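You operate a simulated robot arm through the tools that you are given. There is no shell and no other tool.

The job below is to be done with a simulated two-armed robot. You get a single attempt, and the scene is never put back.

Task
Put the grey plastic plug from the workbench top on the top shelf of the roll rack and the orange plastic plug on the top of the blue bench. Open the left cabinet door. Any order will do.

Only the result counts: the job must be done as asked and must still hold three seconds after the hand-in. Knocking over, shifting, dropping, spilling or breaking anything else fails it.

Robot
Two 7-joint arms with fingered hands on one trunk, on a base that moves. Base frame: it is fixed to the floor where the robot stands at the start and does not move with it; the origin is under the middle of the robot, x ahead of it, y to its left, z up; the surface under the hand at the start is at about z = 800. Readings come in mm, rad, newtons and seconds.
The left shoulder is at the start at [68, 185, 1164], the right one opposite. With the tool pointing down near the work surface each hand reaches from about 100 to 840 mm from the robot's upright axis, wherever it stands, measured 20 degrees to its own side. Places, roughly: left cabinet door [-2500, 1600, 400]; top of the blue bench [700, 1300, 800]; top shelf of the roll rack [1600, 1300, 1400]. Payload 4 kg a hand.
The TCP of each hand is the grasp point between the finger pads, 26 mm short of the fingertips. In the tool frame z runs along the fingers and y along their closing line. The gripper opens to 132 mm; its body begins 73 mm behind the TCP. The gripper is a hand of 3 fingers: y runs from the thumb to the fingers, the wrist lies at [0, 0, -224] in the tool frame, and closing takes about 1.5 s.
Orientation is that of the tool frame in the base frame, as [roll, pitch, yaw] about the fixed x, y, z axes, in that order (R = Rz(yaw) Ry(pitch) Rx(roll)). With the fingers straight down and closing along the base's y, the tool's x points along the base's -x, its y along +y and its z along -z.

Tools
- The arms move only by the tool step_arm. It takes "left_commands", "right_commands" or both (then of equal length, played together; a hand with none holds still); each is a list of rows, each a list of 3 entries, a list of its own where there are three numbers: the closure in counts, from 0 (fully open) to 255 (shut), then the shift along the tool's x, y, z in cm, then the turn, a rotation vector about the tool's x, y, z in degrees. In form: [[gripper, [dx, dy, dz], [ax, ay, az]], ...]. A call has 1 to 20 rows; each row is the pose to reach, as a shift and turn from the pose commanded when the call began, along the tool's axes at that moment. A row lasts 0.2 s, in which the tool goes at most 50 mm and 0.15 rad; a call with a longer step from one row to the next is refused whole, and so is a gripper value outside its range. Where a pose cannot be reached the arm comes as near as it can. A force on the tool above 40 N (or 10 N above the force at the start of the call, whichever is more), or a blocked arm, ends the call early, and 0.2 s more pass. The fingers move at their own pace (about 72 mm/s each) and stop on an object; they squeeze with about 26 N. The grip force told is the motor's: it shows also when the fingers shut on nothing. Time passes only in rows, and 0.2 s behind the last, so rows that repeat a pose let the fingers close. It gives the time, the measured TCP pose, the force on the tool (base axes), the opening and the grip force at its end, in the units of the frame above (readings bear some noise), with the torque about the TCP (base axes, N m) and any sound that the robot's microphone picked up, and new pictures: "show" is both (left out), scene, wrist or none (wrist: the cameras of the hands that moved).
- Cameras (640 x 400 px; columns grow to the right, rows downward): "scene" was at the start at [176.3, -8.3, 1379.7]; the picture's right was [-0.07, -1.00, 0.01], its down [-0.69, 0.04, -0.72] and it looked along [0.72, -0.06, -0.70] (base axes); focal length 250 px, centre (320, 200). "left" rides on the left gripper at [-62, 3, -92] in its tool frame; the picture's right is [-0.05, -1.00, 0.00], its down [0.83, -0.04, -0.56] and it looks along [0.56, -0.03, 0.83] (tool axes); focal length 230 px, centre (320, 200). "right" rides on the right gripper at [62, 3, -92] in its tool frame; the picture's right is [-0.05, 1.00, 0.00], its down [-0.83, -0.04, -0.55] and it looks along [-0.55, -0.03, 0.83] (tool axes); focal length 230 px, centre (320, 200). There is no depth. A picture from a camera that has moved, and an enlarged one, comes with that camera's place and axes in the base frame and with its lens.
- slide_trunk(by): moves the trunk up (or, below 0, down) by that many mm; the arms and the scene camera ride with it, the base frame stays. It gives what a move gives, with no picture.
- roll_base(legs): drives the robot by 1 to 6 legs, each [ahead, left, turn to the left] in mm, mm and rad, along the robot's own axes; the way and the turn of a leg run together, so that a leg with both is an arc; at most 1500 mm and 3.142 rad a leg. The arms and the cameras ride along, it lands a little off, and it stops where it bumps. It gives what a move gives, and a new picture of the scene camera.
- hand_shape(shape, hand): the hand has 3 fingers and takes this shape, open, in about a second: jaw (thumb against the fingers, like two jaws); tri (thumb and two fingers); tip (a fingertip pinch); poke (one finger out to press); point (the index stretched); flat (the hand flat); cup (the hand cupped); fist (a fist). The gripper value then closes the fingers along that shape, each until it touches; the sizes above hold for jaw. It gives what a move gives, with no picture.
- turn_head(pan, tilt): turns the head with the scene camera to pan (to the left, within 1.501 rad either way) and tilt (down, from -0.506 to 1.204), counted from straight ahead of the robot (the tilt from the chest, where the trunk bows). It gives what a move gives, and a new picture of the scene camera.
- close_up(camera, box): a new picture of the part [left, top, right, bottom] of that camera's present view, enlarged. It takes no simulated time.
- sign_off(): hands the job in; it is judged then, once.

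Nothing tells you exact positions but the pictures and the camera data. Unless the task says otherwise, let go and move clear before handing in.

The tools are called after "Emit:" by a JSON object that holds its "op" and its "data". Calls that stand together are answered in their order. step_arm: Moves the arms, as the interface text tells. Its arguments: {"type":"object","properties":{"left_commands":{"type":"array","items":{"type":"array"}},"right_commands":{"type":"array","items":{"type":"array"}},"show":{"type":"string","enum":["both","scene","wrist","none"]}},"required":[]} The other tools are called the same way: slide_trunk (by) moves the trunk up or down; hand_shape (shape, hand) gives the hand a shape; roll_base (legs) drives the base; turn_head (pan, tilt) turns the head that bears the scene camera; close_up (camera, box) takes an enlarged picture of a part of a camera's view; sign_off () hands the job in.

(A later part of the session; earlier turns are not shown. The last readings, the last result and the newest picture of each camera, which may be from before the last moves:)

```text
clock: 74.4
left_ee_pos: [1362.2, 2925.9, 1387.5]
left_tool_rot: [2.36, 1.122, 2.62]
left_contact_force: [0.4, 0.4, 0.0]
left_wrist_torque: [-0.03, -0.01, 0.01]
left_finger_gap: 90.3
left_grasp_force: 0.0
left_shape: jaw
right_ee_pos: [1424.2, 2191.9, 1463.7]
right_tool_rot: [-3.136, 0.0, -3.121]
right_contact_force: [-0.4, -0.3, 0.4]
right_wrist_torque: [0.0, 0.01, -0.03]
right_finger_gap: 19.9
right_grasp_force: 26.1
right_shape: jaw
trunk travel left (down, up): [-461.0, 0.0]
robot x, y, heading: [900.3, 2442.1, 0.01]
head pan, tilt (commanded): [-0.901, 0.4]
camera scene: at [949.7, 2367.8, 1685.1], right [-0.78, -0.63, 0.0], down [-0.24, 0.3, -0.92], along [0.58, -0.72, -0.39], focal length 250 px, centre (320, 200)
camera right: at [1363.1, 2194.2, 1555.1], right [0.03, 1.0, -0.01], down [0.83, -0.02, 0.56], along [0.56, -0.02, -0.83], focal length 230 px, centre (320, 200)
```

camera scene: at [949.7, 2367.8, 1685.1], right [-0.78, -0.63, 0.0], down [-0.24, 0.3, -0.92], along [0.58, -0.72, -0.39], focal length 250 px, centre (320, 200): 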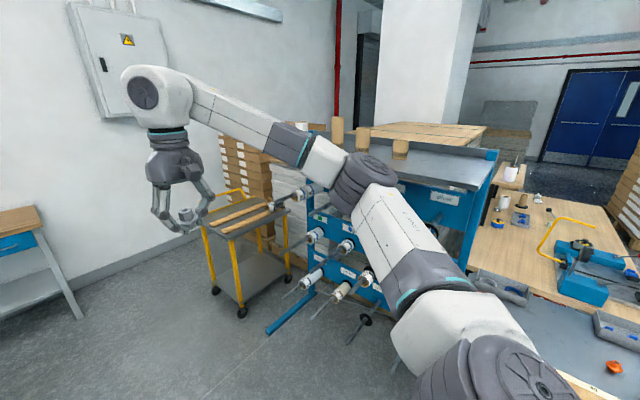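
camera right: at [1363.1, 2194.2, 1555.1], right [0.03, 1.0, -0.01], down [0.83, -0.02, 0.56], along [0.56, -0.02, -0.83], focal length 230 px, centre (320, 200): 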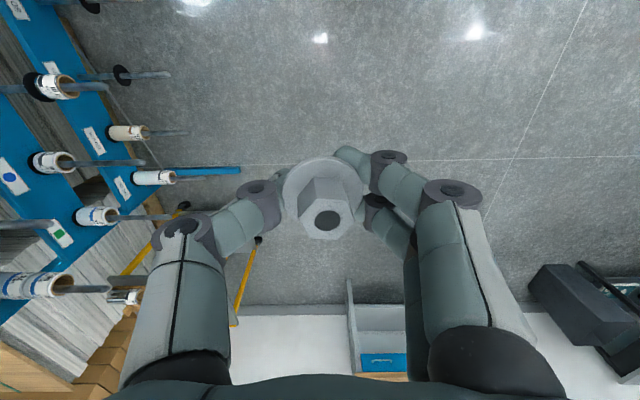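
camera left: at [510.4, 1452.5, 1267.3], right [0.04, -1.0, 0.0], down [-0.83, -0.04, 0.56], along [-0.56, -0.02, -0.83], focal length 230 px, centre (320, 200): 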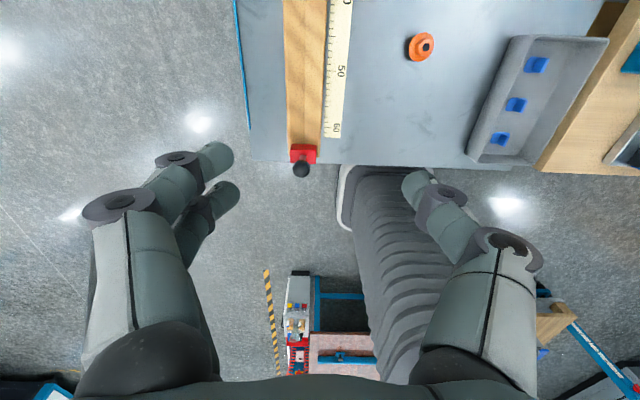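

The right hand reaches z = 1464 with the fingers straight down, which is high enough for the shelf. I'll raise it a little more, then turn toward the rack while still clear of it.

Emit:
{"op": "step_arm", "data": {"right_commands": [[255, [0, 0, -2], [0, 0, 0]], [255, [0, 0, -3], [0, 0, 0]], [255, [0, 0, -3], [0, 0, 0]]], "show": "none"}}

Emit:
{"op": "roll_base", "data": {"legs": [[0, 0, -1.2]]}}

Emit:
{"op": "turn_head", "data": {"pan": -0.15, "tilt": 0.5}}

```text
clock: 75.2
left_ee_pos: [1363.4, 2925.7, 1389.1]
left_tool_rot: [2.356, 1.123, 2.615]
left_contact_force: [-0.9, -0.1, -0.1]
left_wrist_torque: [0.0, -0.05, 0.01]
left_finger_gap: 90.1
left_grasp_force: 0.2
left_shape: jaw
right_ee_pos: [1421.8, 2193.7, 1492.9]
right_tool_rot: [-3.136, 0.0, -3.119]
right_contact_force: [-1.0, 0.3, -0.6]
right_wrist_torque: [0.01, 0.0, 0.01]
right_finger_gap: 19.9
right_grasp_force: 26.1
right_shape: jaw
trunk travel left (down, up): [-461.0, 0.0]
robot x, y, heading: [902.1, 2440.2, 0.008]
head pan, tilt (commanded): [-0.901, 0.4]
```

```text
clock: 78.5
left_ee_pos: [1531.9, 2224.0, 1388.4]
left_tool_rot: [2.358, 1.123, 1.477]
left_contact_force: [-0.3, 0.4, 0.2]
left_wrist_torque: [0.0, 0.0, 0.0]
left_finger_gap: 90.4
left_grasp_force: 0.0
left_shape: jaw
right_ee_pos: [893.1, 1866.6, 1493.7]
right_tool_rot: [-3.136, 0.001, 2.022]
right_contact_force: [-0.1, -0.1, -0.6]
right_wrist_torque: [-0.02, 0.02, -0.04]
right_finger_gap: 19.9
right_grasp_force: 26.5
right_shape: jaw
trunk travel left (down, up): [-461.0, 0.0]
robot x, y, heading: [896.1, 2441.5, -1.13]
head pan, tilt (commanded): [-0.901, 0.4]
camera scene: at [855.8, 2365.9, 1685.2], right [-0.9, 0.45, 0.0], down [0.17, 0.35, -0.92], along [-0.41, -0.82, -0.39], focal length 250 px, centre (320, 200)
```

scene: 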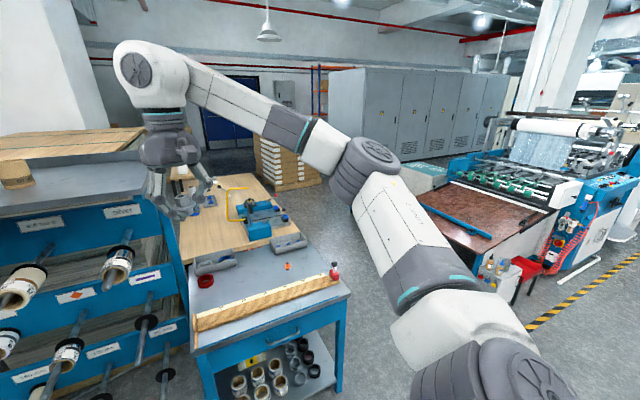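

```text
clock: 79.6
left_ee_pos: [1534.1, 2226.3, 1390.4]
left_tool_rot: [2.349, 1.121, 1.475]
left_contact_force: [0.4, -0.9, -0.5]
left_wrist_torque: [0.03, 0.0, -0.01]
left_finger_gap: 90.3
left_grasp_force: 0.0
left_shape: jaw
right_ee_pos: [892.5, 1865.7, 1494.4]
right_tool_rot: [-3.137, -0.001, 2.023]
right_contact_force: [-0.6, -0.1, -0.8]
right_wrist_torque: [-0.01, -0.01, -0.01]
right_finger_gap: 19.8
right_grasp_force: 26.2
right_shape: jaw
trunk travel left (down, up): [-461.0, 0.0]
robot x, y, heading: [899.8, 2442.6, -1.13]
head pan, tilt (commanded): [-0.15, 0.499]
camera scene: at [922.7, 2361.7, 1676.0], right [-0.96, -0.28, 0.0], down [-0.14, 0.46, -0.88], along [0.25, -0.84, -0.48], focal length 250 px, centre (320, 200)
```

scene: 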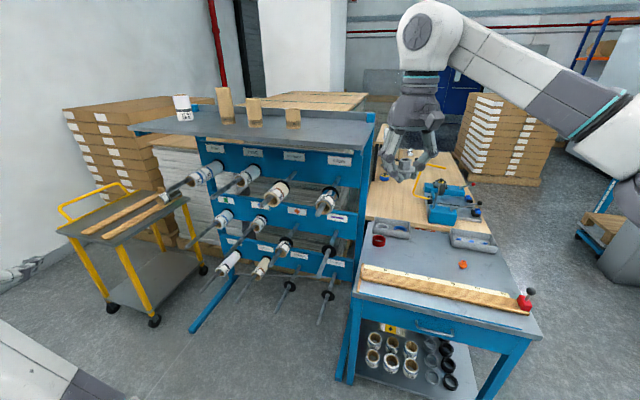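

The shelf is in clear view. Its front edge is at y of about 1490 and its right end at x of about 1005, the nearest tube is near [1410, 1190], and the area around [1180, 1370] is free. I'll drive in so the raised hand comes over the shelf edge.

Emit:
{"op": "roll_base", "data": {"legs": [[487, 90, 0]]}}

```text
clock: 82.5
left_ee_pos: [1816.7, 1836.7, 1390.3]
left_tool_rot: [2.346, 1.124, 1.469]
left_contact_force: [-0.7, -0.1, -0.3]
left_wrist_torque: [-0.01, 0.02, 0.03]
left_finger_gap: 90.0
left_grasp_force: 0.2
left_shape: jaw
right_ee_pos: [1176.7, 1477.2, 1493.7]
right_tool_rot: [-3.136, 0.001, 2.024]
right_contact_force: [-0.1, 0.4, -0.1]
right_wrist_torque: [-0.01, 0.0, -0.05]
right_finger_gap: 19.8
right_grasp_force: 25.7
right_shape: jaw
trunk travel left (down, up): [-461.0, 0.0]
robot x, y, heading: [1186.7, 2049.8, -1.132]
head pan, tilt (commanded): [-0.15, 0.499]
camera scene: at [1205.9, 1973.0, 1676.1], right [-0.96, -0.28, 0.0], down [-0.14, 0.46, -0.88], along [0.25, -0.84, -0.48], focal length 250 px, centre (320, 200)
```

scene: 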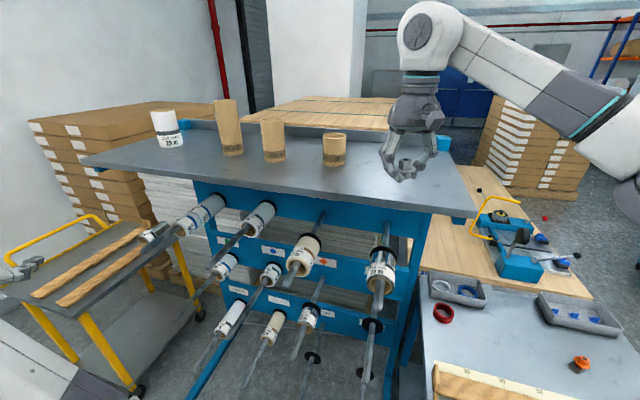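

The hand is above the front edge of the shelf. I'll extend it about 100 mm further in, to [1185, 1380], and check with the wrist camera.

Emit:
{"op": "step_arm", "data": {"right_commands": [[255, [-3.0, -1.2, 0], [0, 0, 0]], [255, [-6.0, -2.4, 0], [0, 0, 0]], [255, [-9.1, -3.5, 0], [0, 0, 0]], [255, [-9.1, -3.5, 0], [0, 0, 0]]]}}

```text
clock: 83.5
left_ee_pos: [1817.9, 1835.5, 1389.9]
left_tool_rot: [2.347, 1.123, 1.471]
left_contact_force: [-0.1, 0.3, 0.0]
left_wrist_torque: [-0.04, 0.0, 0.0]
left_finger_gap: 90.3
left_grasp_force: 0.1
left_shape: jaw
right_ee_pos: [1188.0, 1376.0, 1495.2]
right_tool_rot: [-3.136, 0.001, 2.024]
right_contact_force: [-0.6, 0.5, -1.0]
right_wrist_torque: [0.01, 0.0, -0.02]
right_finger_gap: 19.3
right_grasp_force: 26.4
right_shape: jaw
trunk travel left (down, up): [-461.0, 0.0]
robot x, y, heading: [1185.9, 2052.5, -1.131]
head pan, tilt (commanded): [-0.15, 0.499]
camera scene: at [1207.2, 1971.2, 1676.0], right [-0.96, -0.28, 0.0], down [-0.14, 0.46, -0.88], along [0.25, -0.84, -0.48], focal length 250 px, centre (320, 200)
camera right: at [1164.8, 1433.0, 1586.7], right [0.92, 0.39, -0.01], down [0.33, -0.76, 0.56], along [0.21, -0.51, -0.83], focal length 230 px, centre (320, 200)
```

scene: 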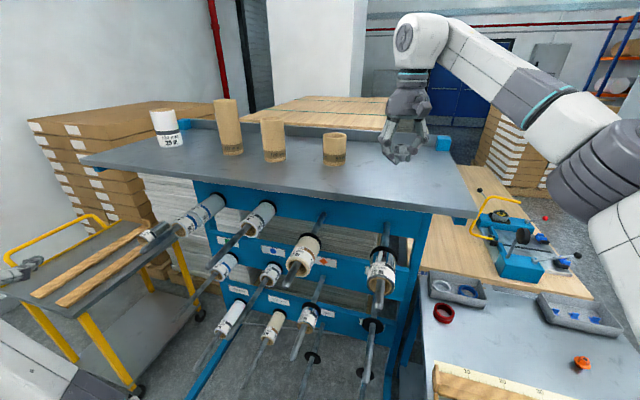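
right: 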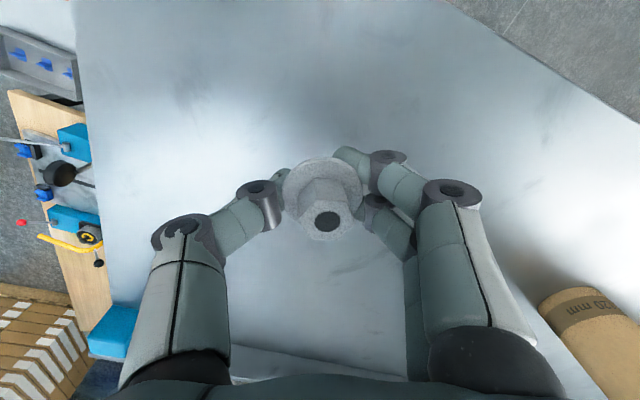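

The fingers are over a clear part of the shelf, about 100 mm in from the front edge. I'll lower to about 1445 first.

Emit:
{"op": "step_arm", "data": {"right_commands": [[255, [0, 0, 2], [0, 0, 0]], [255, [0, 0, 3.5], [0, 0, 0]], [255, [0, 0, 4.7], [0, 0, 0]], [255, [0, 0, 5.3], [0, 0, 0]], [255, [0, 0, 5.3], [0, 0, 0]]]}}

Emit:
{"op": "close_up", "data": {"camera": "scene", "box": [340, 100, 500, 220]}}

```text
clock: 84.7
left_ee_pos: [1818.2, 1837.1, 1390.4]
left_tool_rot: [2.348, 1.125, 1.472]
left_contact_force: [0.7, -0.1, 0.1]
left_wrist_torque: [0.01, -0.02, -0.03]
left_finger_gap: 90.2
left_grasp_force: 0.1
left_shape: jaw
right_ee_pos: [1185.0, 1378.1, 1444.3]
right_tool_rot: [-3.139, 0.009, 2.023]
right_contact_force: [0.8, -12.3, 37.4]
right_wrist_torque: [-0.37, 0.3, 0.08]
right_finger_gap: 22.6
right_grasp_force: 25.4
right_shape: jaw
trunk travel left (down, up): [-461.0, 0.0]
robot x, y, heading: [1185.5, 2048.8, -1.129]
head pan, tilt (commanded): [-0.15, 0.499]
camera scene: at [1207.6, 1972.9, 1676.4], right [-0.96, -0.28, 0.0], down [-0.14, 0.46, -0.88], along [0.25, -0.84, -0.48], focal length 250 px, centre (320, 200)
camera right: at [1162.5, 1435.0, 1536.3], right [0.92, 0.39, 0.0], down [0.32, -0.76, 0.56], along [0.22, -0.52, -0.83], focal length 230 px, centre (320, 200)
```

scene: 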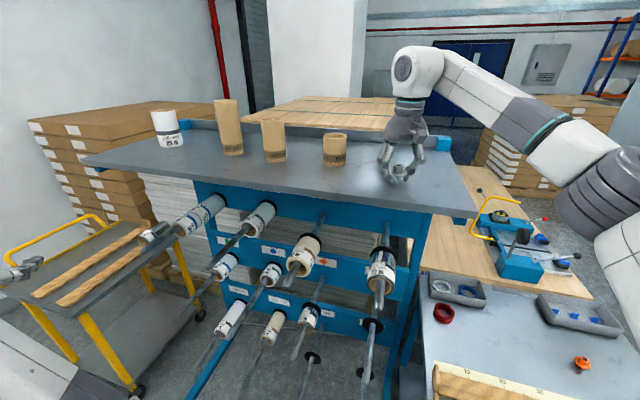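
right: 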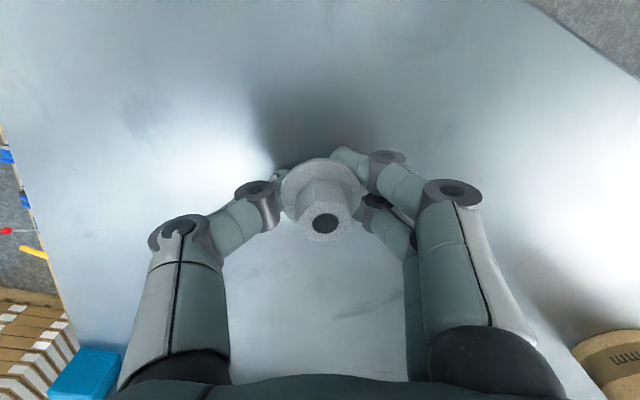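

```text
3.33 times, centred on (420, 160) of scene
camera zoom: at [1207.6, 1972.9, 1676.4], right [-0.96, -0.28, 0.0], down [-0.14, 0.46, -0.88], along [0.25, -0.84, -0.48], focal length 833 px, centre (-13, 333)
```

zoom: 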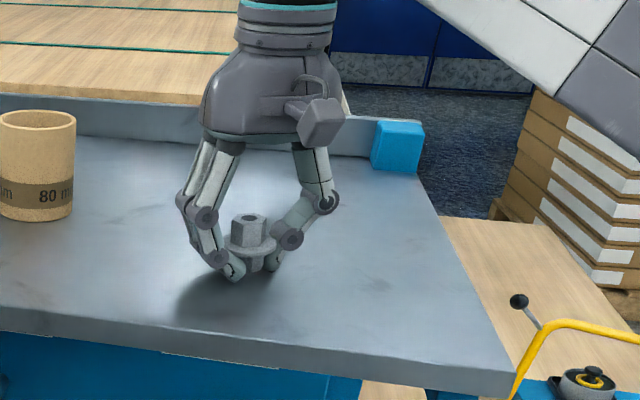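

The shelf surface is a bit higher than I expected: the tips touched with about 37 N at TCP z = 1444. I'll back up 5 mm and then open slowly.

Emit:
{"op": "step_arm", "data": {"right_commands": [[255, [0, 0, -0.3], [0, 0, 0]], [255, [0, 0, -0.5], [0, 0, 0]], [255, [0, 0, -0.5], [0, 0, 0]]], "show": "wrist"}}

```text
clock: 85.5
left_ee_pos: [1817.7, 1837.0, 1389.3]
left_tool_rot: [2.347, 1.122, 1.472]
left_contact_force: [-0.5, 0.9, 0.6]
left_wrist_torque: [0.0, 0.04, 0.01]
left_finger_gap: 90.1
left_grasp_force: 0.1
left_shape: jaw
right_ee_pos: [1184.1, 1379.2, 1445.1]
right_tool_rot: [-3.135, -0.002, 2.023]
right_contact_force: [0.7, -1.0, 9.8]
right_wrist_torque: [-0.03, -0.04, 0.01]
right_finger_gap: 21.6
right_grasp_force: 25.7
right_shape: jaw
trunk travel left (down, up): [-461.0, 0.0]
robot x, y, heading: [1182.4, 2050.0, -1.131]
head pan, tilt (commanded): [-0.15, 0.499]
camera right: at [1163.0, 1434.6, 1537.2], right [0.92, 0.39, -0.01], down [0.33, -0.76, 0.55], along [0.21, -0.51, -0.83], focal length 230 px, centre (320, 200)
```

right: 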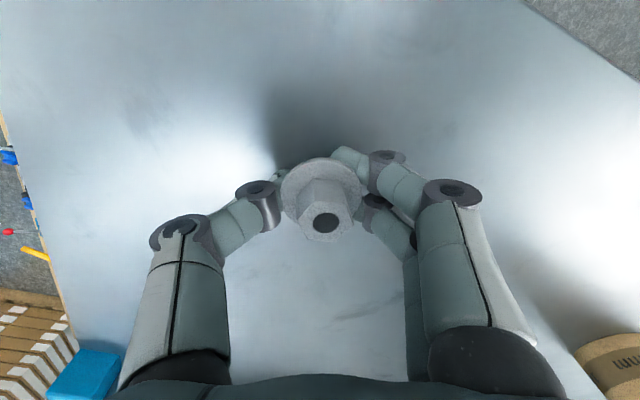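

Light contact remains at about 10 N. I'll raise 2 mm more while opening gradually, so the tips don't dig in and the plug settles onto the shelf.

Emit:
{"op": "step_arm", "data": {"right_commands": [[255, [0, 0, -0.2], [0, 0, 0]], [210, [0, 0, -0.2], [0, 0, 0]], [190, [0, 0, -0.3], [0, 0, 0]], [170, [0, 0, -0.3], [0, 0, 0]], [150, [0, 0, -0.3], [0, 0, 0]], [130, [0, 0, -0.4], [0, 0, 0]], [115, [0, 0, -0.4], [0, 0, 0]], [100, [0, 0, -0.4], [0, 0, 0]], [90, [0, 0, -0.4], [0, 0, 0]], [90, [0, 0, -0.4], [0, 0, 0]]]}}

Emit:
{"op": "close_up", "data": {"camera": "scene", "box": [340, 100, 500, 220]}}

```text
clock: 87.7
left_ee_pos: [1818.4, 1835.0, 1390.4]
left_tool_rot: [2.348, 1.121, 1.471]
left_contact_force: [-0.7, -0.2, -1.1]
left_wrist_torque: [0.04, 0.01, -0.03]
left_finger_gap: 90.3
left_grasp_force: 0.1
left_shape: jaw
right_ee_pos: [1184.5, 1378.6, 1450.3]
right_tool_rot: [-3.136, 0.001, 2.024]
right_contact_force: [-0.5, 0.2, -0.2]
right_wrist_torque: [0.02, 0.01, 0.01]
right_finger_gap: 85.0
right_grasp_force: 0.0
right_shape: jaw
trunk travel left (down, up): [-461.0, 0.0]
robot x, y, heading: [1183.3, 2053.3, -1.136]
head pan, tilt (commanded): [-0.15, 0.499]
camera scene: at [1207.4, 1971.1, 1676.0], right [-0.96, -0.28, 0.0], down [-0.14, 0.46, -0.88], along [0.25, -0.84, -0.48], focal length 250 px, centre (320, 200)
camera right: at [1162.3, 1434.1, 1541.3], right [0.92, 0.39, -0.01], down [0.33, -0.76, 0.56], along [0.21, -0.51, -0.83], focal length 230 px, centre (320, 200)
```

scene: 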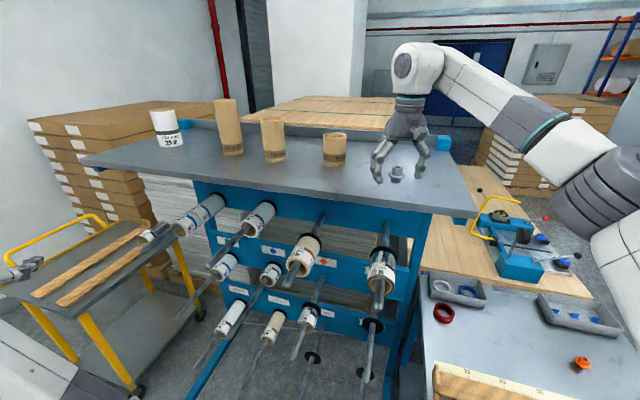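
right: 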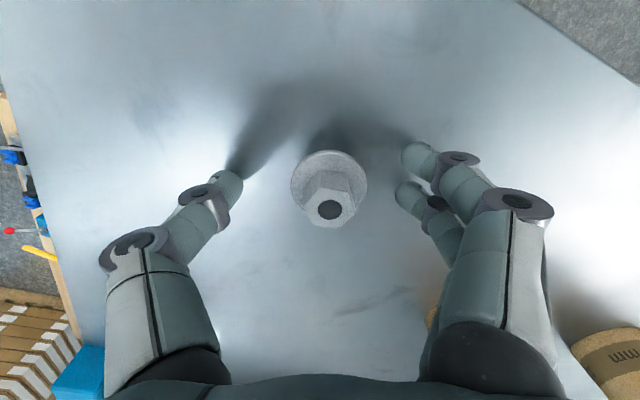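

```text
3.33 times, centred on (420, 160) of scene
camera zoom: at [1207.4, 1971.1, 1676.0], right [-0.96, -0.28, 0.0], down [-0.14, 0.46, -0.88], along [0.25, -0.84, -0.48], focal length 833 px, centre (-13, 333)
```

zoom: 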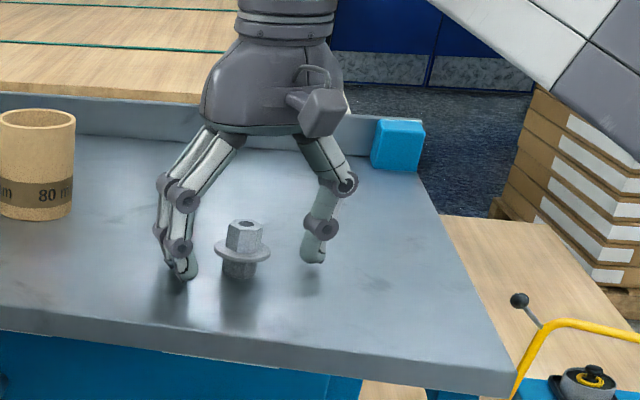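

The grey plug stands upright on the top shelf. I'll lift straight up and back the base away from the rack.

Emit:
{"op": "step_arm", "data": {"right_commands": [[90, [0, 0, -1], [0, 0, 0]], [90, [0, 0, -3], [0, 0, 0]], [90, [0, 0, -5], [0, 0, 0]], [90, [0, 0, -6], [0, 0, 0]], [90, [0, 0, -6], [0, 0, 0]]]}}

```text
clock: 88.8
left_ee_pos: [1818.0, 1835.5, 1389.3]
left_tool_rot: [2.347, 1.121, 1.469]
left_contact_force: [-0.6, -0.2, 0.4]
left_wrist_torque: [0.01, 0.02, 0.02]
left_finger_gap: 90.3
left_grasp_force: 0.1
left_shape: jaw
right_ee_pos: [1183.3, 1379.5, 1509.3]
right_tool_rot: [-3.138, 0.001, 2.022]
right_contact_force: [-0.5, 0.5, 0.0]
right_wrist_torque: [0.02, 0.03, -0.03]
right_finger_gap: 85.0
right_grasp_force: 0.0
right_shape: jaw
trunk travel left (down, up): [-461.0, 0.0]
robot x, y, heading: [1186.0, 2050.8, -1.136]
head pan, tilt (commanded): [-0.15, 0.499]
camera scene: at [1207.3, 1970.8, 1676.0], right [-0.96, -0.28, 0.0], down [-0.14, 0.46, -0.88], along [0.25, -0.84, -0.48], focal length 250 px, centre (320, 200)
camera right: at [1160.7, 1434.2, 1601.2], right [0.92, 0.39, -0.01], down [0.33, -0.76, 0.56], along [0.21, -0.51, -0.83], focal length 230 px, centre (320, 200)
```

scene: 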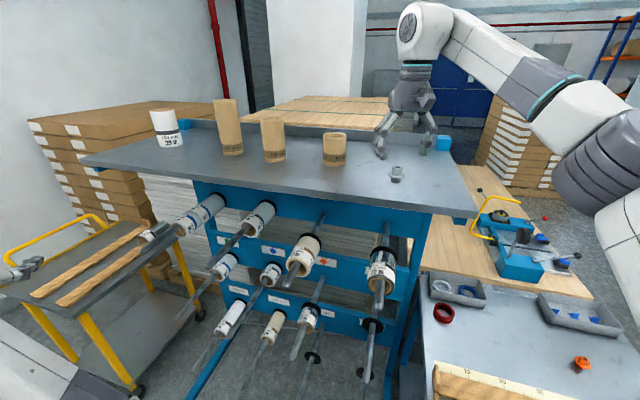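
right: 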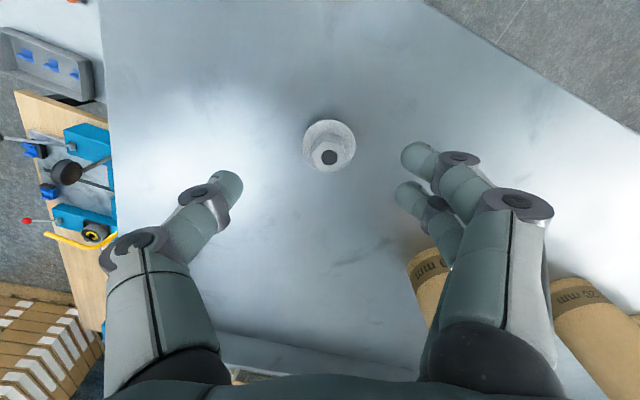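

Both plugs are placed. I'll back away from the rack and then look toward the left cabinet door at about [-2500, 1600, 400].

Emit:
{"op": "roll_base", "data": {"legs": [[-550, 0, 0]]}}

Emit:
{"op": "turn_head", "data": {"pan": -1.5, "tilt": 0.3}}

```text
clock: 92.1
left_ee_pos: [1582.5, 2335.6, 1389.1]
left_tool_rot: [2.35, 1.121, 1.465]
left_contact_force: [-0.2, -0.1, -0.1]
left_wrist_torque: [0.02, 0.01, -0.01]
left_finger_gap: 90.2
left_grasp_force: 0.1
left_shape: jaw
right_ee_pos: [944.1, 1884.5, 1508.1]
right_tool_rot: [-3.134, -0.001, 2.015]
right_contact_force: [0.0, -0.4, -0.9]
right_wrist_torque: [-0.02, 0.02, 0.0]
right_finger_gap: 84.9
right_grasp_force: 0.1
right_shape: jaw
trunk travel left (down, up): [-461.0, 0.0]
robot x, y, heading: [950.5, 2560.6, -1.139]
head pan, tilt (commanded): [-0.15, 0.499]
camera scene: at [972.0, 2476.5, 1675.9], right [-0.96, -0.28, 0.0], down [-0.13, 0.46, -0.88], along [0.24, -0.84, -0.48], focal length 250 px, centre (320, 200)
```

scene: 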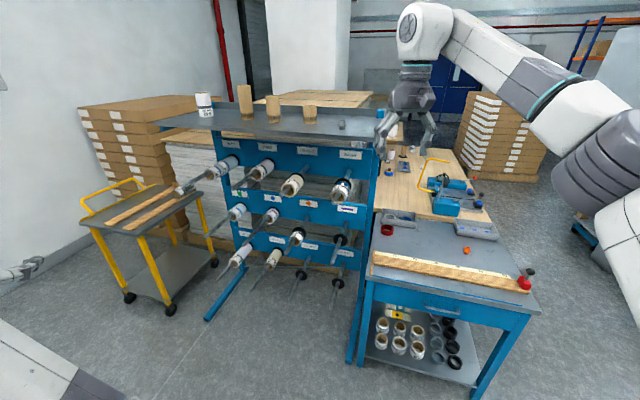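

```text
clock: 93.6
left_ee_pos: [1580.9, 2338.0, 1391.5]
left_tool_rot: [2.346, 1.122, 1.462]
left_contact_force: [0.9, -0.7, -0.7]
left_wrist_torque: [-0.01, 0.01, -0.02]
left_finger_gap: 90.3
left_grasp_force: 0.0
left_shape: jaw
right_ee_pos: [943.1, 1885.6, 1510.5]
right_tool_rot: [-3.136, 0.002, 2.014]
right_contact_force: [-0.4, 0.2, 0.1]
right_wrist_torque: [-0.02, 0.02, 0.01]
right_finger_gap: 84.8
right_grasp_force: 0.1
right_shape: jaw
trunk travel left (down, up): [-461.0, 0.0]
robot x, y, heading: [950.4, 2558.3, -1.145]
head pan, tilt (commanded): [-1.499, 0.3]
camera scene: at [864.0, 2521.1, 1694.4], right [-0.48, 0.88, 0.0], down [0.26, 0.14, -0.96], along [-0.84, -0.46, -0.3], focal length 250 px, centre (320, 200)
```

scene: 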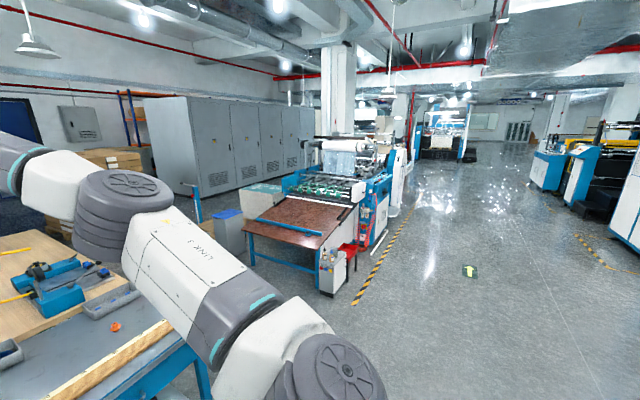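

The spot [-2500, 1600, 400] falls on the lower side of the machine with the red-brown infeed table. I'll zoom in there.

Emit:
{"op": "close_up", "data": {"camera": "scene", "box": [270, 120, 430, 300]}}

```text
2.22 times, centred on (350, 210) of scene
camera zoom: at [864.0, 2521.1, 1694.4], right [-0.48, 0.88, 0.0], down [0.26, 0.14, -0.96], along [-0.84, -0.46, -0.3], focal length 556 px, centre (253, 178)
```

zoom: 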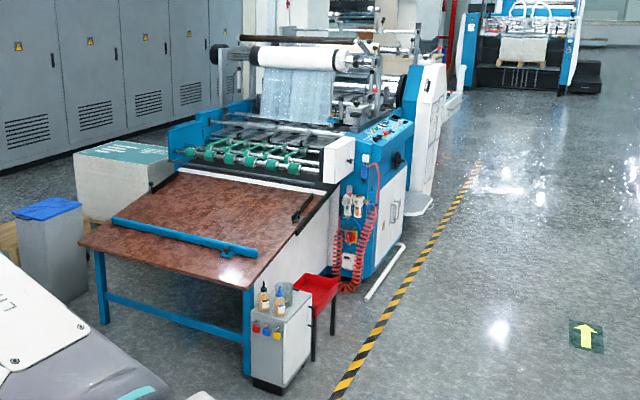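

That is the machine's +y side, a blue frame with white cabinet panels. Its face is near y = 1600 and spans x of about -2350 to -3350. I'll lower the trunk, turn to face -y and strafe over in stages along y = 2560, where the floor is clear.

Emit:
{"op": "slide_trunk", "data": {"by": -262}}

Emit:
{"op": "step_arm", "data": {"right_commands": [[90, [4, 0, 0], [0, 0, 0]], [90, [8, 0, 0], [0, 0, 0]], [90, [12, 0, 0], [0, 0, 0]], [90, [16, 0, 0], [0, 0, 0]], [90, [18, 0, 0], [0, 0, 0]]], "show": "none"}}

Emit:
{"op": "roll_base", "data": {"legs": [[0, 0, -0.43], [0, -1400, 0]]}}

```text
clock: 96.2
left_ee_pos: [1603.0, 2327.7, 1090.2]
left_tool_rot: [2.367, 1.018, 1.514]
left_contact_force: [0.6, -0.6, 0.2]
left_wrist_torque: [0.01, 0.02, -0.03]
left_finger_gap: 90.4
left_grasp_force: 0.1
left_shape: jaw
right_ee_pos: [942.3, 1886.0, 1248.1]
right_tool_rot: [-3.137, 0.0, 2.013]
right_contact_force: [-0.1, 0.0, 0.4]
right_wrist_torque: [-0.01, -0.03, -0.01]
right_finger_gap: 84.9
right_grasp_force: 0.1
right_shape: jaw
trunk travel left (down, up): [-199.0, 262.0]
robot x, y, heading: [947.7, 2557.7, -1.14]
head pan, tilt (commanded): [-1.499, 0.3]
```

```text
clock: 97.4
left_ee_pos: [1604.5, 2327.0, 1090.9]
left_tool_rot: [2.366, 1.02, 1.513]
left_contact_force: [0.4, -0.6, -0.3]
left_wrist_torque: [0.04, -0.04, 0.01]
left_finger_gap: 90.5
left_grasp_force: 0.0
left_shape: jaw
right_ee_pos: [865.7, 2048.0, 1246.8]
right_tool_rot: [-3.136, 0.001, 2.014]
right_contact_force: [0.5, -0.7, -0.2]
right_wrist_torque: [0.01, 0.01, -0.01]
right_finger_gap: 85.1
right_grasp_force: 0.0
right_shape: jaw
trunk travel left (down, up): [-199.0, 262.0]
robot x, y, heading: [950.1, 2559.2, -1.14]
head pan, tilt (commanded): [-1.499, 0.3]
```

```text
clock: 105.6
left_ee_pos: [57.3, 2079.4, 1092.3]
left_tool_rot: [2.366, 1.016, 1.058]
left_contact_force: [-0.1, -0.7, -0.1]
left_wrist_torque: [0.01, -0.03, -0.03]
left_finger_gap: 90.4
left_grasp_force: 0.0
left_shape: jaw
right_ee_pos: [-728.4, 2150.9, 1245.7]
right_tool_rot: [-3.136, 0.0, 1.563]
right_contact_force: [0.4, -0.6, 0.5]
right_wrist_torque: [0.0, -0.01, 0.01]
right_finger_gap: 84.8
right_grasp_force: 0.0
right_shape: jaw
trunk travel left (down, up): [-199.0, 262.0]
robot x, y, heading: [-429.0, 2573.9, -1.594]
head pan, tilt (commanded): [-1.499, 0.3]
camera scene: at [-524.3, 2473.4, 1419.5], right [-0.05, 0.98, 0.18], down [0.3, 0.18, -0.94], along [-0.95, 0.0, -0.3], focal length 250 px, centre (320, 200)
```

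scene: 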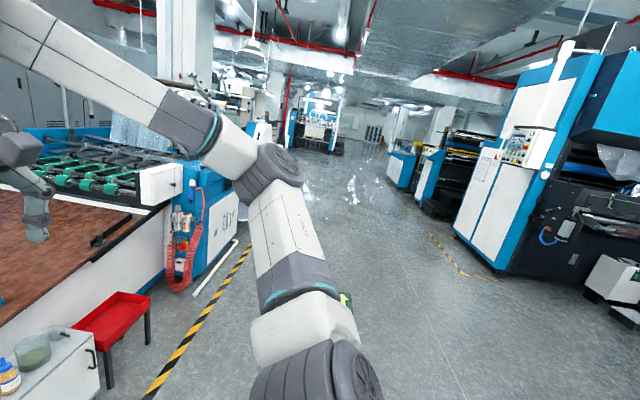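

The way is clear and the machine's blue and white side cabinet is ahead. I'll strafe on and then look at it from the front.

Emit:
{"op": "roll_base", "data": {"legs": [[0, -1400, 0]]}}

Emit:
{"op": "turn_head", "data": {"pan": -0.6, "tilt": 0.6}}

```text
clock: 112.6
left_ee_pos: [-1343.5, 2112.8, 1091.9]
left_tool_rot: [2.357, 1.016, 1.04]
left_contact_force: [0.0, 0.3, -0.1]
left_wrist_torque: [0.02, 0.05, 0.02]
left_finger_gap: 90.2
left_grasp_force: 0.1
left_shape: jaw
right_ee_pos: [-2129.1, 2196.1, 1246.1]
right_tool_rot: [-3.135, 0.0, 1.547]
right_contact_force: [0.8, -0.8, 0.0]
right_wrist_torque: [0.01, 0.0, 0.01]
right_finger_gap: 85.1
right_grasp_force: 0.0
right_shape: jaw
trunk travel left (down, up): [-199.0, 262.0]
robot x, y, heading: [-1826.8, 2613.2, -1.61]
head pan, tilt (commanded): [-1.499, 0.3]
camera scene: at [-1921.2, 2514.6, 1419.5], right [-0.04, 0.98, 0.18], down [0.3, 0.18, -0.94], along [-0.95, 0.02, -0.3], focal length 250 px, centre (320, 200)
```

scene: 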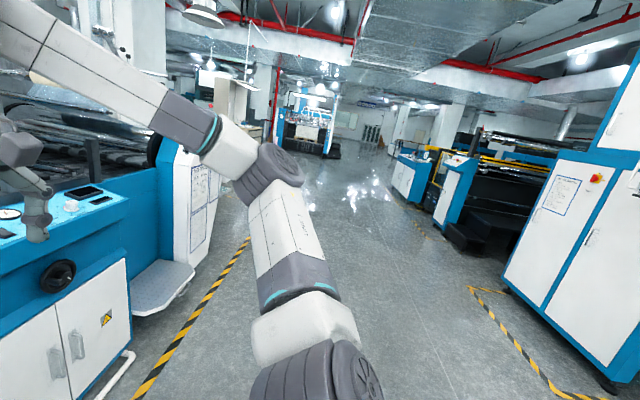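

```text
clock: 113.8
left_ee_pos: [-1343.1, 2112.7, 1092.4]
left_tool_rot: [2.355, 1.014, 1.038]
left_contact_force: [-0.4, 0.4, 0.1]
left_wrist_torque: [-0.01, -0.01, 0.0]
left_finger_gap: 90.3
left_grasp_force: 0.1
left_shape: jaw
right_ee_pos: [-2129.7, 2194.9, 1246.7]
right_tool_rot: [-3.136, 0.001, 1.55]
right_contact_force: [0.3, 0.8, 0.4]
right_wrist_torque: [0.0, 0.01, 0.04]
right_finger_gap: 84.9
right_grasp_force: 0.0
right_shape: jaw
trunk travel left (down, up): [-199.0, 262.0]
robot x, y, heading: [-1820.3, 2613.3, -1.611]
head pan, tilt (commanded): [-0.6, 0.6]
camera scene: at [-1880.1, 2452.8, 1380.8], right [-0.8, 0.59, 0.1], down [0.34, 0.59, -0.73], along [-0.49, -0.55, -0.68], focal length 250 px, centre (320, 200)
```

scene: 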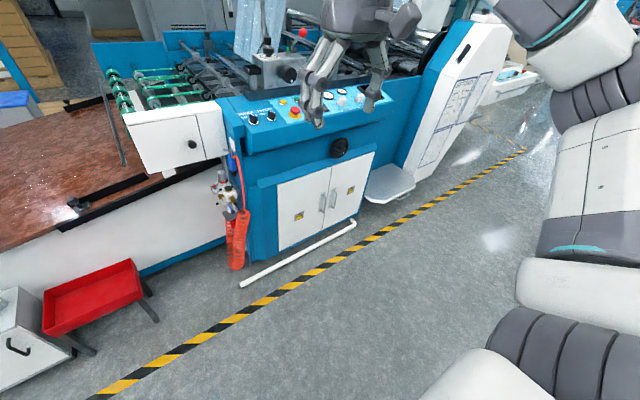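

There are the two white cabinet doors under the machine's control panel, with a pair of vertical handles at their meeting edges. I'll zoom in on them.

Emit:
{"op": "close_up", "data": {"camera": "scene", "box": [230, 130, 410, 290]}}

```text
2.50 times, centred on (320, 210) of scene
camera zoom: at [-1880.1, 2452.8, 1380.8], right [-0.8, 0.59, 0.1], down [0.34, 0.59, -0.73], along [-0.49, -0.55, -0.68], focal length 625 px, centre (320, 175)
```

zoom: 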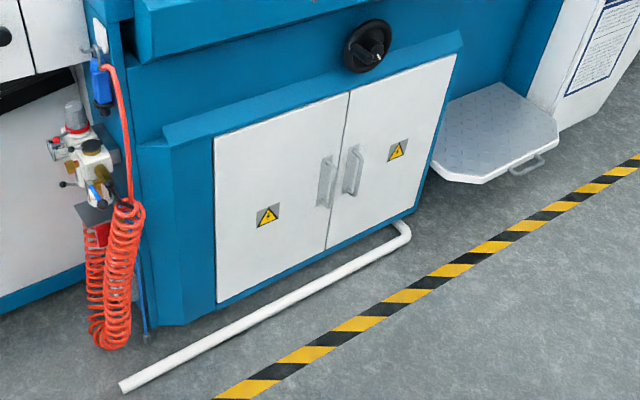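

I estimate the left door spans x of about -2310 to -2640 and z of about 100 to 620, hinged on its left, with a vertical handle near [-2590, 1680, 400]. I'll move in front of it for a better look.

Emit:
{"op": "roll_base", "data": {"legs": [[150, -580, 0.04]]}}

Emit:
{"op": "turn_head", "data": {"pan": -0.2, "tilt": 0.85}}

```text
clock: 117.2
left_ee_pos: [-1921.4, 1990.8, 1092.9]
left_tool_rot: [2.355, 1.016, 1.08]
left_contact_force: [0.0, -0.4, -0.1]
left_wrist_torque: [0.0, -0.01, -0.05]
left_finger_gap: 90.6
left_grasp_force: 0.1
left_shape: jaw
right_ee_pos: [-2710.0, 2039.6, 1246.1]
right_tool_rot: [-3.138, 0.0, 1.59]
right_contact_force: [-0.6, -0.1, -0.7]
right_wrist_torque: [0.0, 0.01, 0.05]
right_finger_gap: 85.3
right_grasp_force: 0.1
right_shape: jaw
trunk travel left (down, up): [-199.0, 262.0]
robot x, y, heading: [-2423.4, 2468.6, -1.569]
head pan, tilt (commanded): [-0.6, 0.6]
camera scene: at [-2471.5, 2307.2, 1380.8], right [-0.83, 0.55, 0.1], down [0.32, 0.61, -0.73], along [-0.46, -0.57, -0.68], focal length 250 px, centre (320, 200)
```

scene: 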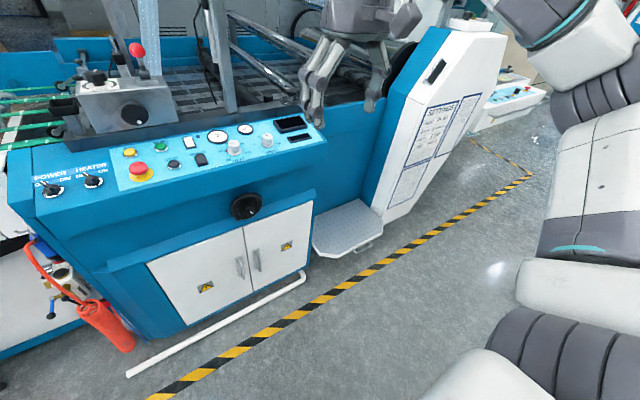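

```text
clock: 118.1
left_ee_pos: [-1920.0, 1990.5, 1093.3]
left_tool_rot: [2.356, 1.017, 1.081]
left_contact_force: [0.1, 0.4, 0.3]
left_wrist_torque: [0.0, 0.0, -0.02]
left_finger_gap: 90.3
left_grasp_force: 0.0
left_shape: jaw
right_ee_pos: [-2708.9, 2040.9, 1247.3]
right_tool_rot: [-3.137, 0.002, 1.591]
right_contact_force: [-0.8, 0.1, 0.2]
right_wrist_torque: [-0.01, 0.02, -0.01]
right_finger_gap: 85.0
right_grasp_force: 0.1
right_shape: jaw
trunk travel left (down, up): [-199.0, 262.0]
robot x, y, heading: [-2425.1, 2468.6, -1.564]
head pan, tilt (commanded): [-0.201, 0.85]
camera scene: at [-2436.8, 2307.5, 1359.6], right [-0.98, 0.19, 0.04], down [0.15, 0.84, -0.52], along [-0.13, -0.51, -0.85], focal length 250 px, centre (320, 200)
```

scene: 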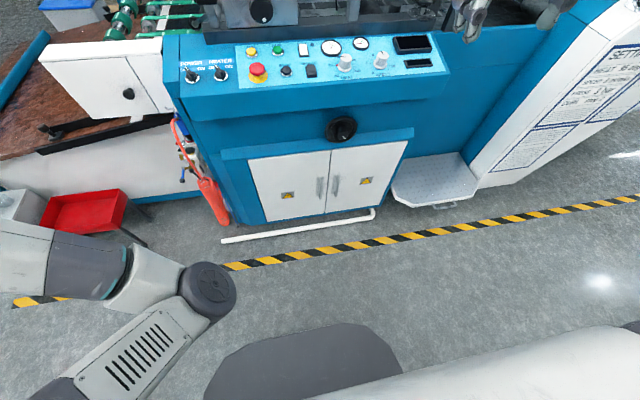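

From two viewpoints I get the left door plane at y of about 1650, x from -2316 to -2647, z from 90 to 615, and its handle at about [-2596, 1670, 395]. I'll zoom in on the handles.

Emit:
{"op": "close_up", "data": {"camera": "scene", "box": [290, 150, 370, 220]}}

Emit:
{"op": "slide_trunk", "data": {"by": -199}}

Emit:
{"op": "turn_head", "data": {"pan": -0.2, "tilt": 0.65}}

```text
5.71 times, centred on (330, 185) of scene
camera zoom: at [-2436.8, 2307.5, 1359.6], right [-0.98, 0.19, 0.04], down [0.15, 0.84, -0.52], along [-0.13, -0.51, -0.85], focal length 1428 px, centre (263, 286)
```

zoom: 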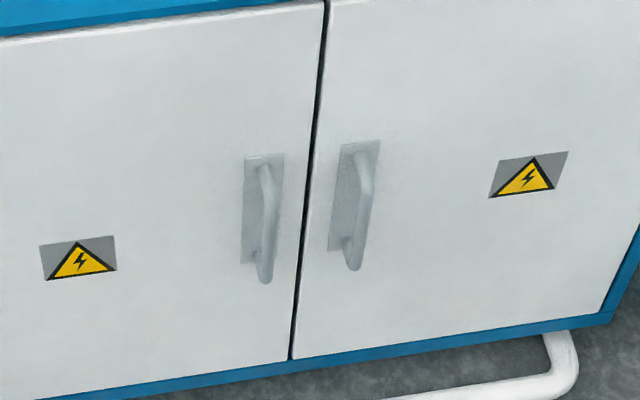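

```text
clock: 120.2
left_ee_pos: [-1909.8, 1937.5, 712.7]
left_tool_rot: [2.529, 0.69, 1.233]
left_contact_force: [-0.4, -0.2, 0.0]
left_wrist_torque: [0.01, 0.0, -0.01]
left_finger_gap: 90.4
left_grasp_force: 0.2
left_shape: jaw
right_ee_pos: [-2709.5, 1968.1, 947.1]
right_tool_rot: [-3.14, -0.202, 1.591]
right_contact_force: [0.0, -0.3, -0.3]
right_wrist_torque: [-0.03, 0.01, 0.03]
right_finger_gap: 85.0
right_grasp_force: 0.1
right_shape: jaw
trunk travel left (down, up): [0.0, 461.0]
robot x, y, heading: [-2425.2, 2471.5, -1.567]
head pan, tilt (commanded): [-0.201, 0.85]
```

```text
clock: 121.0
left_ee_pos: [-1910.6, 1935.8, 712.9]
left_tool_rot: [2.53, 0.688, 1.231]
left_contact_force: [0.1, -0.5, 0.7]
left_wrist_torque: [0.01, -0.01, 0.02]
left_finger_gap: 90.2
left_grasp_force: 0.1
left_shape: jaw
right_ee_pos: [-2709.4, 1966.6, 945.7]
right_tool_rot: [-3.138, -0.204, 1.588]
right_contact_force: [-0.6, -0.4, -0.5]
right_wrist_torque: [0.04, 0.01, -0.01]
right_finger_gap: 85.3
right_grasp_force: 0.1
right_shape: jaw
trunk travel left (down, up): [0.0, 461.0]
robot x, y, heading: [-2423.5, 2473.8, -1.567]
head pan, tilt (commanded): [-0.201, 0.649]
camera scene: at [-2437.6, 2120.1, 1069.6], right [-0.98, 0.17, 0.1], down [0.12, 0.92, -0.38], along [-0.16, -0.36, -0.92], focal length 250 px, centre (320, 200)
```

scene: 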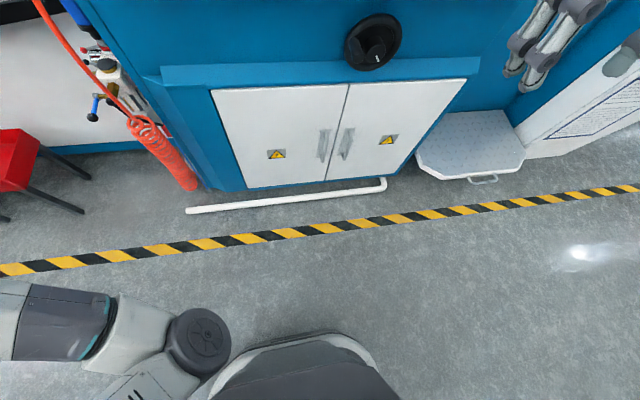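

The trunk bows forward as it goes down, which puts the doors closer in view. The handles are vertical D-bars, and I'll zoom in again to fix the left bar's position.

Emit:
{"op": "close_up", "data": {"camera": "scene", "box": [200, 70, 400, 200]}}

Emit:
{"op": "close_up", "data": {"camera": "scene", "box": [300, 110, 370, 180]}}

```text
3.08 times, centred on (300, 135) of scene
camera zoom: at [-2437.6, 2120.1, 1069.6], right [-0.98, 0.17, 0.1], down [0.12, 0.92, -0.38], along [-0.16, -0.36, -0.92], focal length 769 px, centre (382, 400)
```

zoom: 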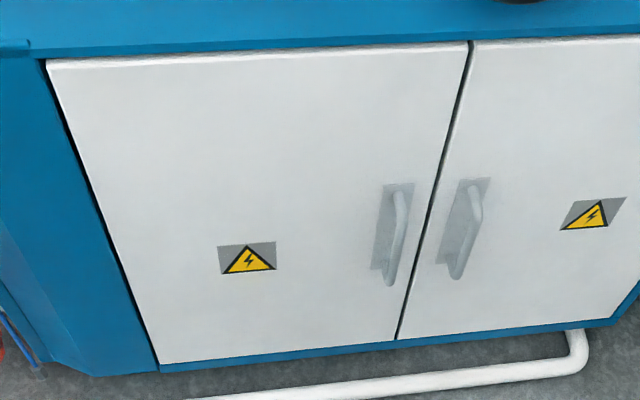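

```text
5.71 times, centred on (335, 145) of scene
camera zoom: at [-2437.6, 2120.1, 1069.6], right [-0.98, 0.17, 0.1], down [0.12, 0.92, -0.38], along [-0.16, -0.36, -0.92], focal length 1428 px, centre (234, 514)
```

zoom: 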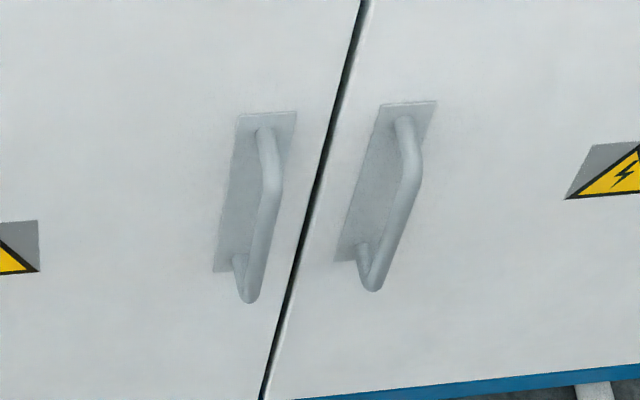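

The left handle's bar stands about 30 mm proud at [-2603, 1680], from z of about 311 to 423. The right door's bar is 78 mm away, so I'll open the hand only to about 60 mm. First I'll swing the right hand so its fingers point forward and 35° down, well clear of the machine.

Emit:
{"op": "step_arm", "data": {"right_commands": [[140, [-0.97, 0.73, 3.58], [0, -8.33, 0]], [140, [-1.94, 1.47, 7.15], [0, -16.67, 0]], [140, [-2.91, 2.2, 10.7], [0, -25.0, 0]], [140, [-3.89, 2.94, 14.3], [0, -33.3, 0]], [140, [-4.86, 3.67, 17.9], [0, -41.7, 0]], [140, [-5.83, 4.4, 21.5], [0, -50.0, 0]], [140, [-6.8, 5.14, 25.0], [0, -58.3, 0]], [140, [-7.77, 5.87, 28.6], [0, -66.7, 0]], [140, [-7.77, 5.87, 28.6], [0, -66.7, 0]]]}}

```text
clock: 123.0
left_ee_pos: [-1911.2, 1935.6, 712.9]
left_tool_rot: [2.529, 0.686, 1.23]
left_contact_force: [0.5, 0.2, -0.4]
left_wrist_torque: [0.03, -0.02, -0.03]
left_finger_gap: 90.1
left_grasp_force: 0.2
left_shape: jaw
right_ee_pos: [-2648.3, 1873.3, 642.8]
right_tool_rot: [-3.14, 0.99, 1.594]
right_contact_force: [0.1, 3.6, -6.2]
right_wrist_torque: [-0.75, -0.01, 0.01]
right_finger_gap: 59.5
right_grasp_force: 0.1
right_shape: jaw
right hand out of reach, approached as far as the arm can: row 6, 7, 8, 9
trunk travel left (down, up): [0.0, 461.0]
robot x, y, heading: [-2424.7, 2471.8, -1.566]
head pan, tilt (commanded): [-0.201, 0.649]
camera scene: at [-2439.0, 2119.1, 1068.9], right [-0.98, 0.17, 0.1], down [0.12, 0.92, -0.38], along [-0.16, -0.36, -0.92], focal length 250 px, centre (320, 200)
camera right: at [-2646.0, 1982.7, 642.2], right [1.0, -0.01, 0.04], down [-0.04, 0.01, 1.0], along [-0.01, -1.0, 0.01], focal length 230 px, centre (320, 200)
```

scene: 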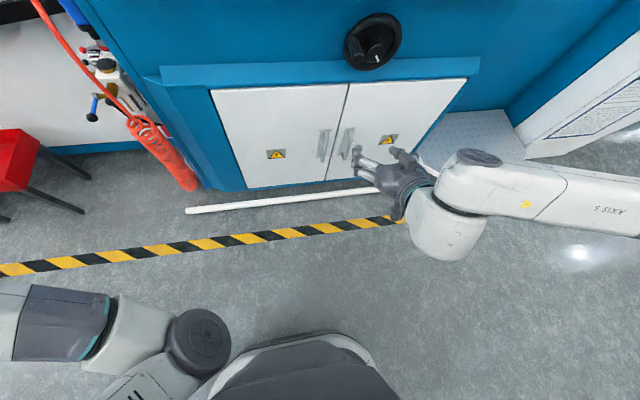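
right: 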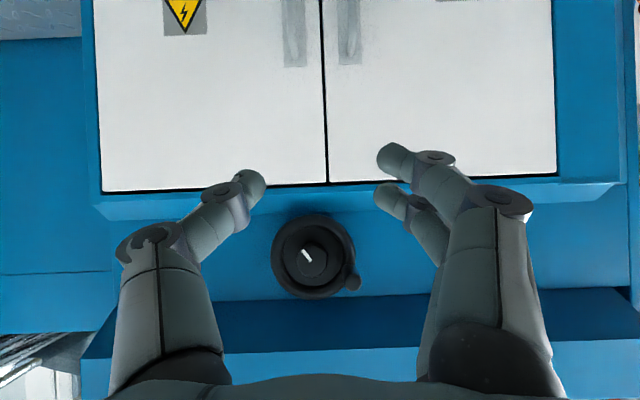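

The wrist camera (upside down here) shows both handles, and the left door's bar matches my estimate. I'll lower the hand to handle height while staying about 200 mm in front of the doors.

Emit:
{"op": "step_arm", "data": {"right_commands": [[140, [2.7, 0.64, 2.13], [0, 0, 0]], [140, [5.4, 1.27, 4.27], [0, 0, 0]], [140, [8.1, 1.9, 6.4], [0, 0, 0]], [140, [10.8, 2.54, 8.54], [0, 0, 0]], [140, [13.5, 3.18, 10.67], [0, 0, 0]], [140, [16.2, 3.8, 12.8], [0, 0, 0]], [140, [18.9, 4.45, 14.94], [0, 0, 0]], [140, [18.9, 4.45, 14.94], [0, 0, 0]]]}}

```text
clock: 124.8
left_ee_pos: [-1909.6, 1936.1, 713.5]
left_tool_rot: [2.531, 0.687, 1.231]
left_contact_force: [-0.3, -0.1, 0.0]
left_wrist_torque: [0.02, 0.02, 0.01]
left_finger_gap: 90.4
left_grasp_force: 0.0
left_shape: jaw
right_ee_pos: [-2624.8, 1787.6, 493.9]
right_tool_rot: [3.138, 0.827, 1.608]
right_contact_force: [0.0, 0.0, -0.8]
right_wrist_torque: [-0.03, 0.02, -0.02]
right_finger_gap: 59.3
right_grasp_force: 0.0
right_shape: jaw
right hand out of reach, approached as far as the arm can: row 1, 2, 3, 4, 5, 6, 7, 8
trunk travel left (down, up): [0.0, 461.0]
robot x, y, heading: [-2417.8, 2470.4, -1.566]
head pan, tilt (commanded): [-0.201, 0.649]
camera scene: at [-2437.7, 2120.5, 1070.0], right [-0.98, 0.17, 0.1], down [0.12, 0.92, -0.38], along [-0.16, -0.36, -0.92], focal length 250 px, centre (320, 200)
camera right: at [-2624.9, 1896.6, 511.1], right [1.0, 0.0, 0.04], down [-0.04, -0.16, 0.99], along [0.01, -0.99, -0.16], focal length 230 px, centre (320, 200)
```

scene: 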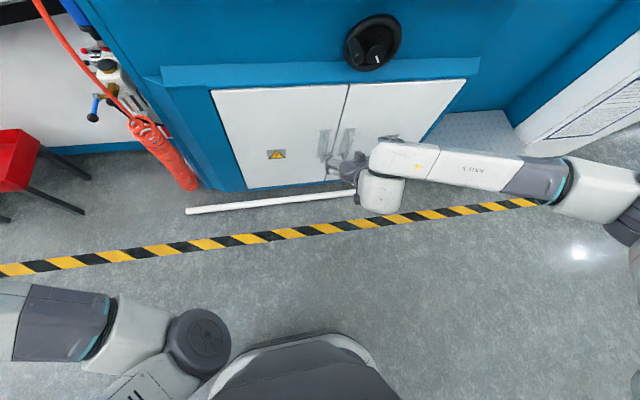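
right: 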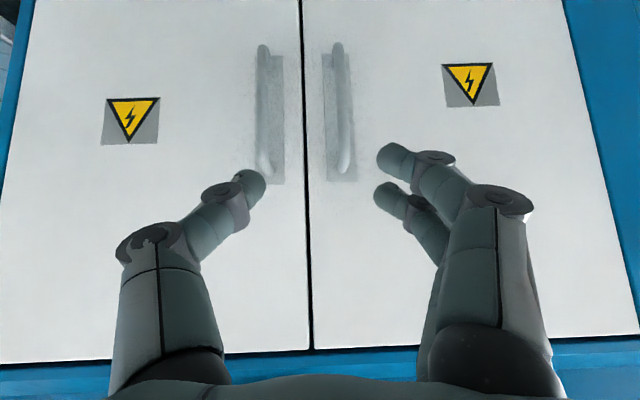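

The arm is cramped because the base stands too close. I'll back the base up 120 mm to give it room.

Emit:
{"op": "roll_base", "data": {"legs": [[-120, 0, 0]]}}

```text
clock: 126.0
left_ee_pos: [-1911.0, 2055.9, 714.0]
left_tool_rot: [2.53, 0.686, 1.228]
left_contact_force: [-0.2, -0.5, -0.1]
left_wrist_torque: [0.04, 0.02, 0.02]
left_finger_gap: 90.2
left_grasp_force: 0.1
left_shape: jaw
right_ee_pos: [-2626.2, 1908.2, 496.4]
right_tool_rot: [3.137, 0.827, 1.606]
right_contact_force: [0.0, 0.1, -0.5]
right_wrist_torque: [-0.02, -0.02, 0.0]
right_finger_gap: 59.8
right_grasp_force: 0.1
right_shape: jaw
trunk travel left (down, up): [0.0, 461.0]
robot x, y, heading: [-2419.7, 2594.7, -1.568]
head pan, tilt (commanded): [-0.201, 0.649]
camera scene: at [-2438.7, 2240.2, 1070.2], right [-0.98, 0.17, 0.1], down [0.12, 0.92, -0.38], along [-0.16, -0.36, -0.92], focal length 250 px, centre (320, 200)
```

scene: 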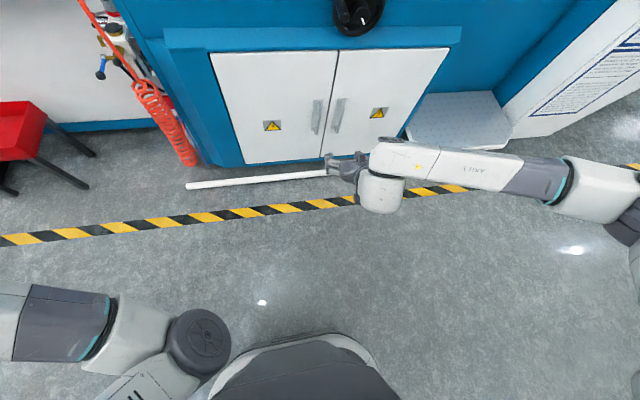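

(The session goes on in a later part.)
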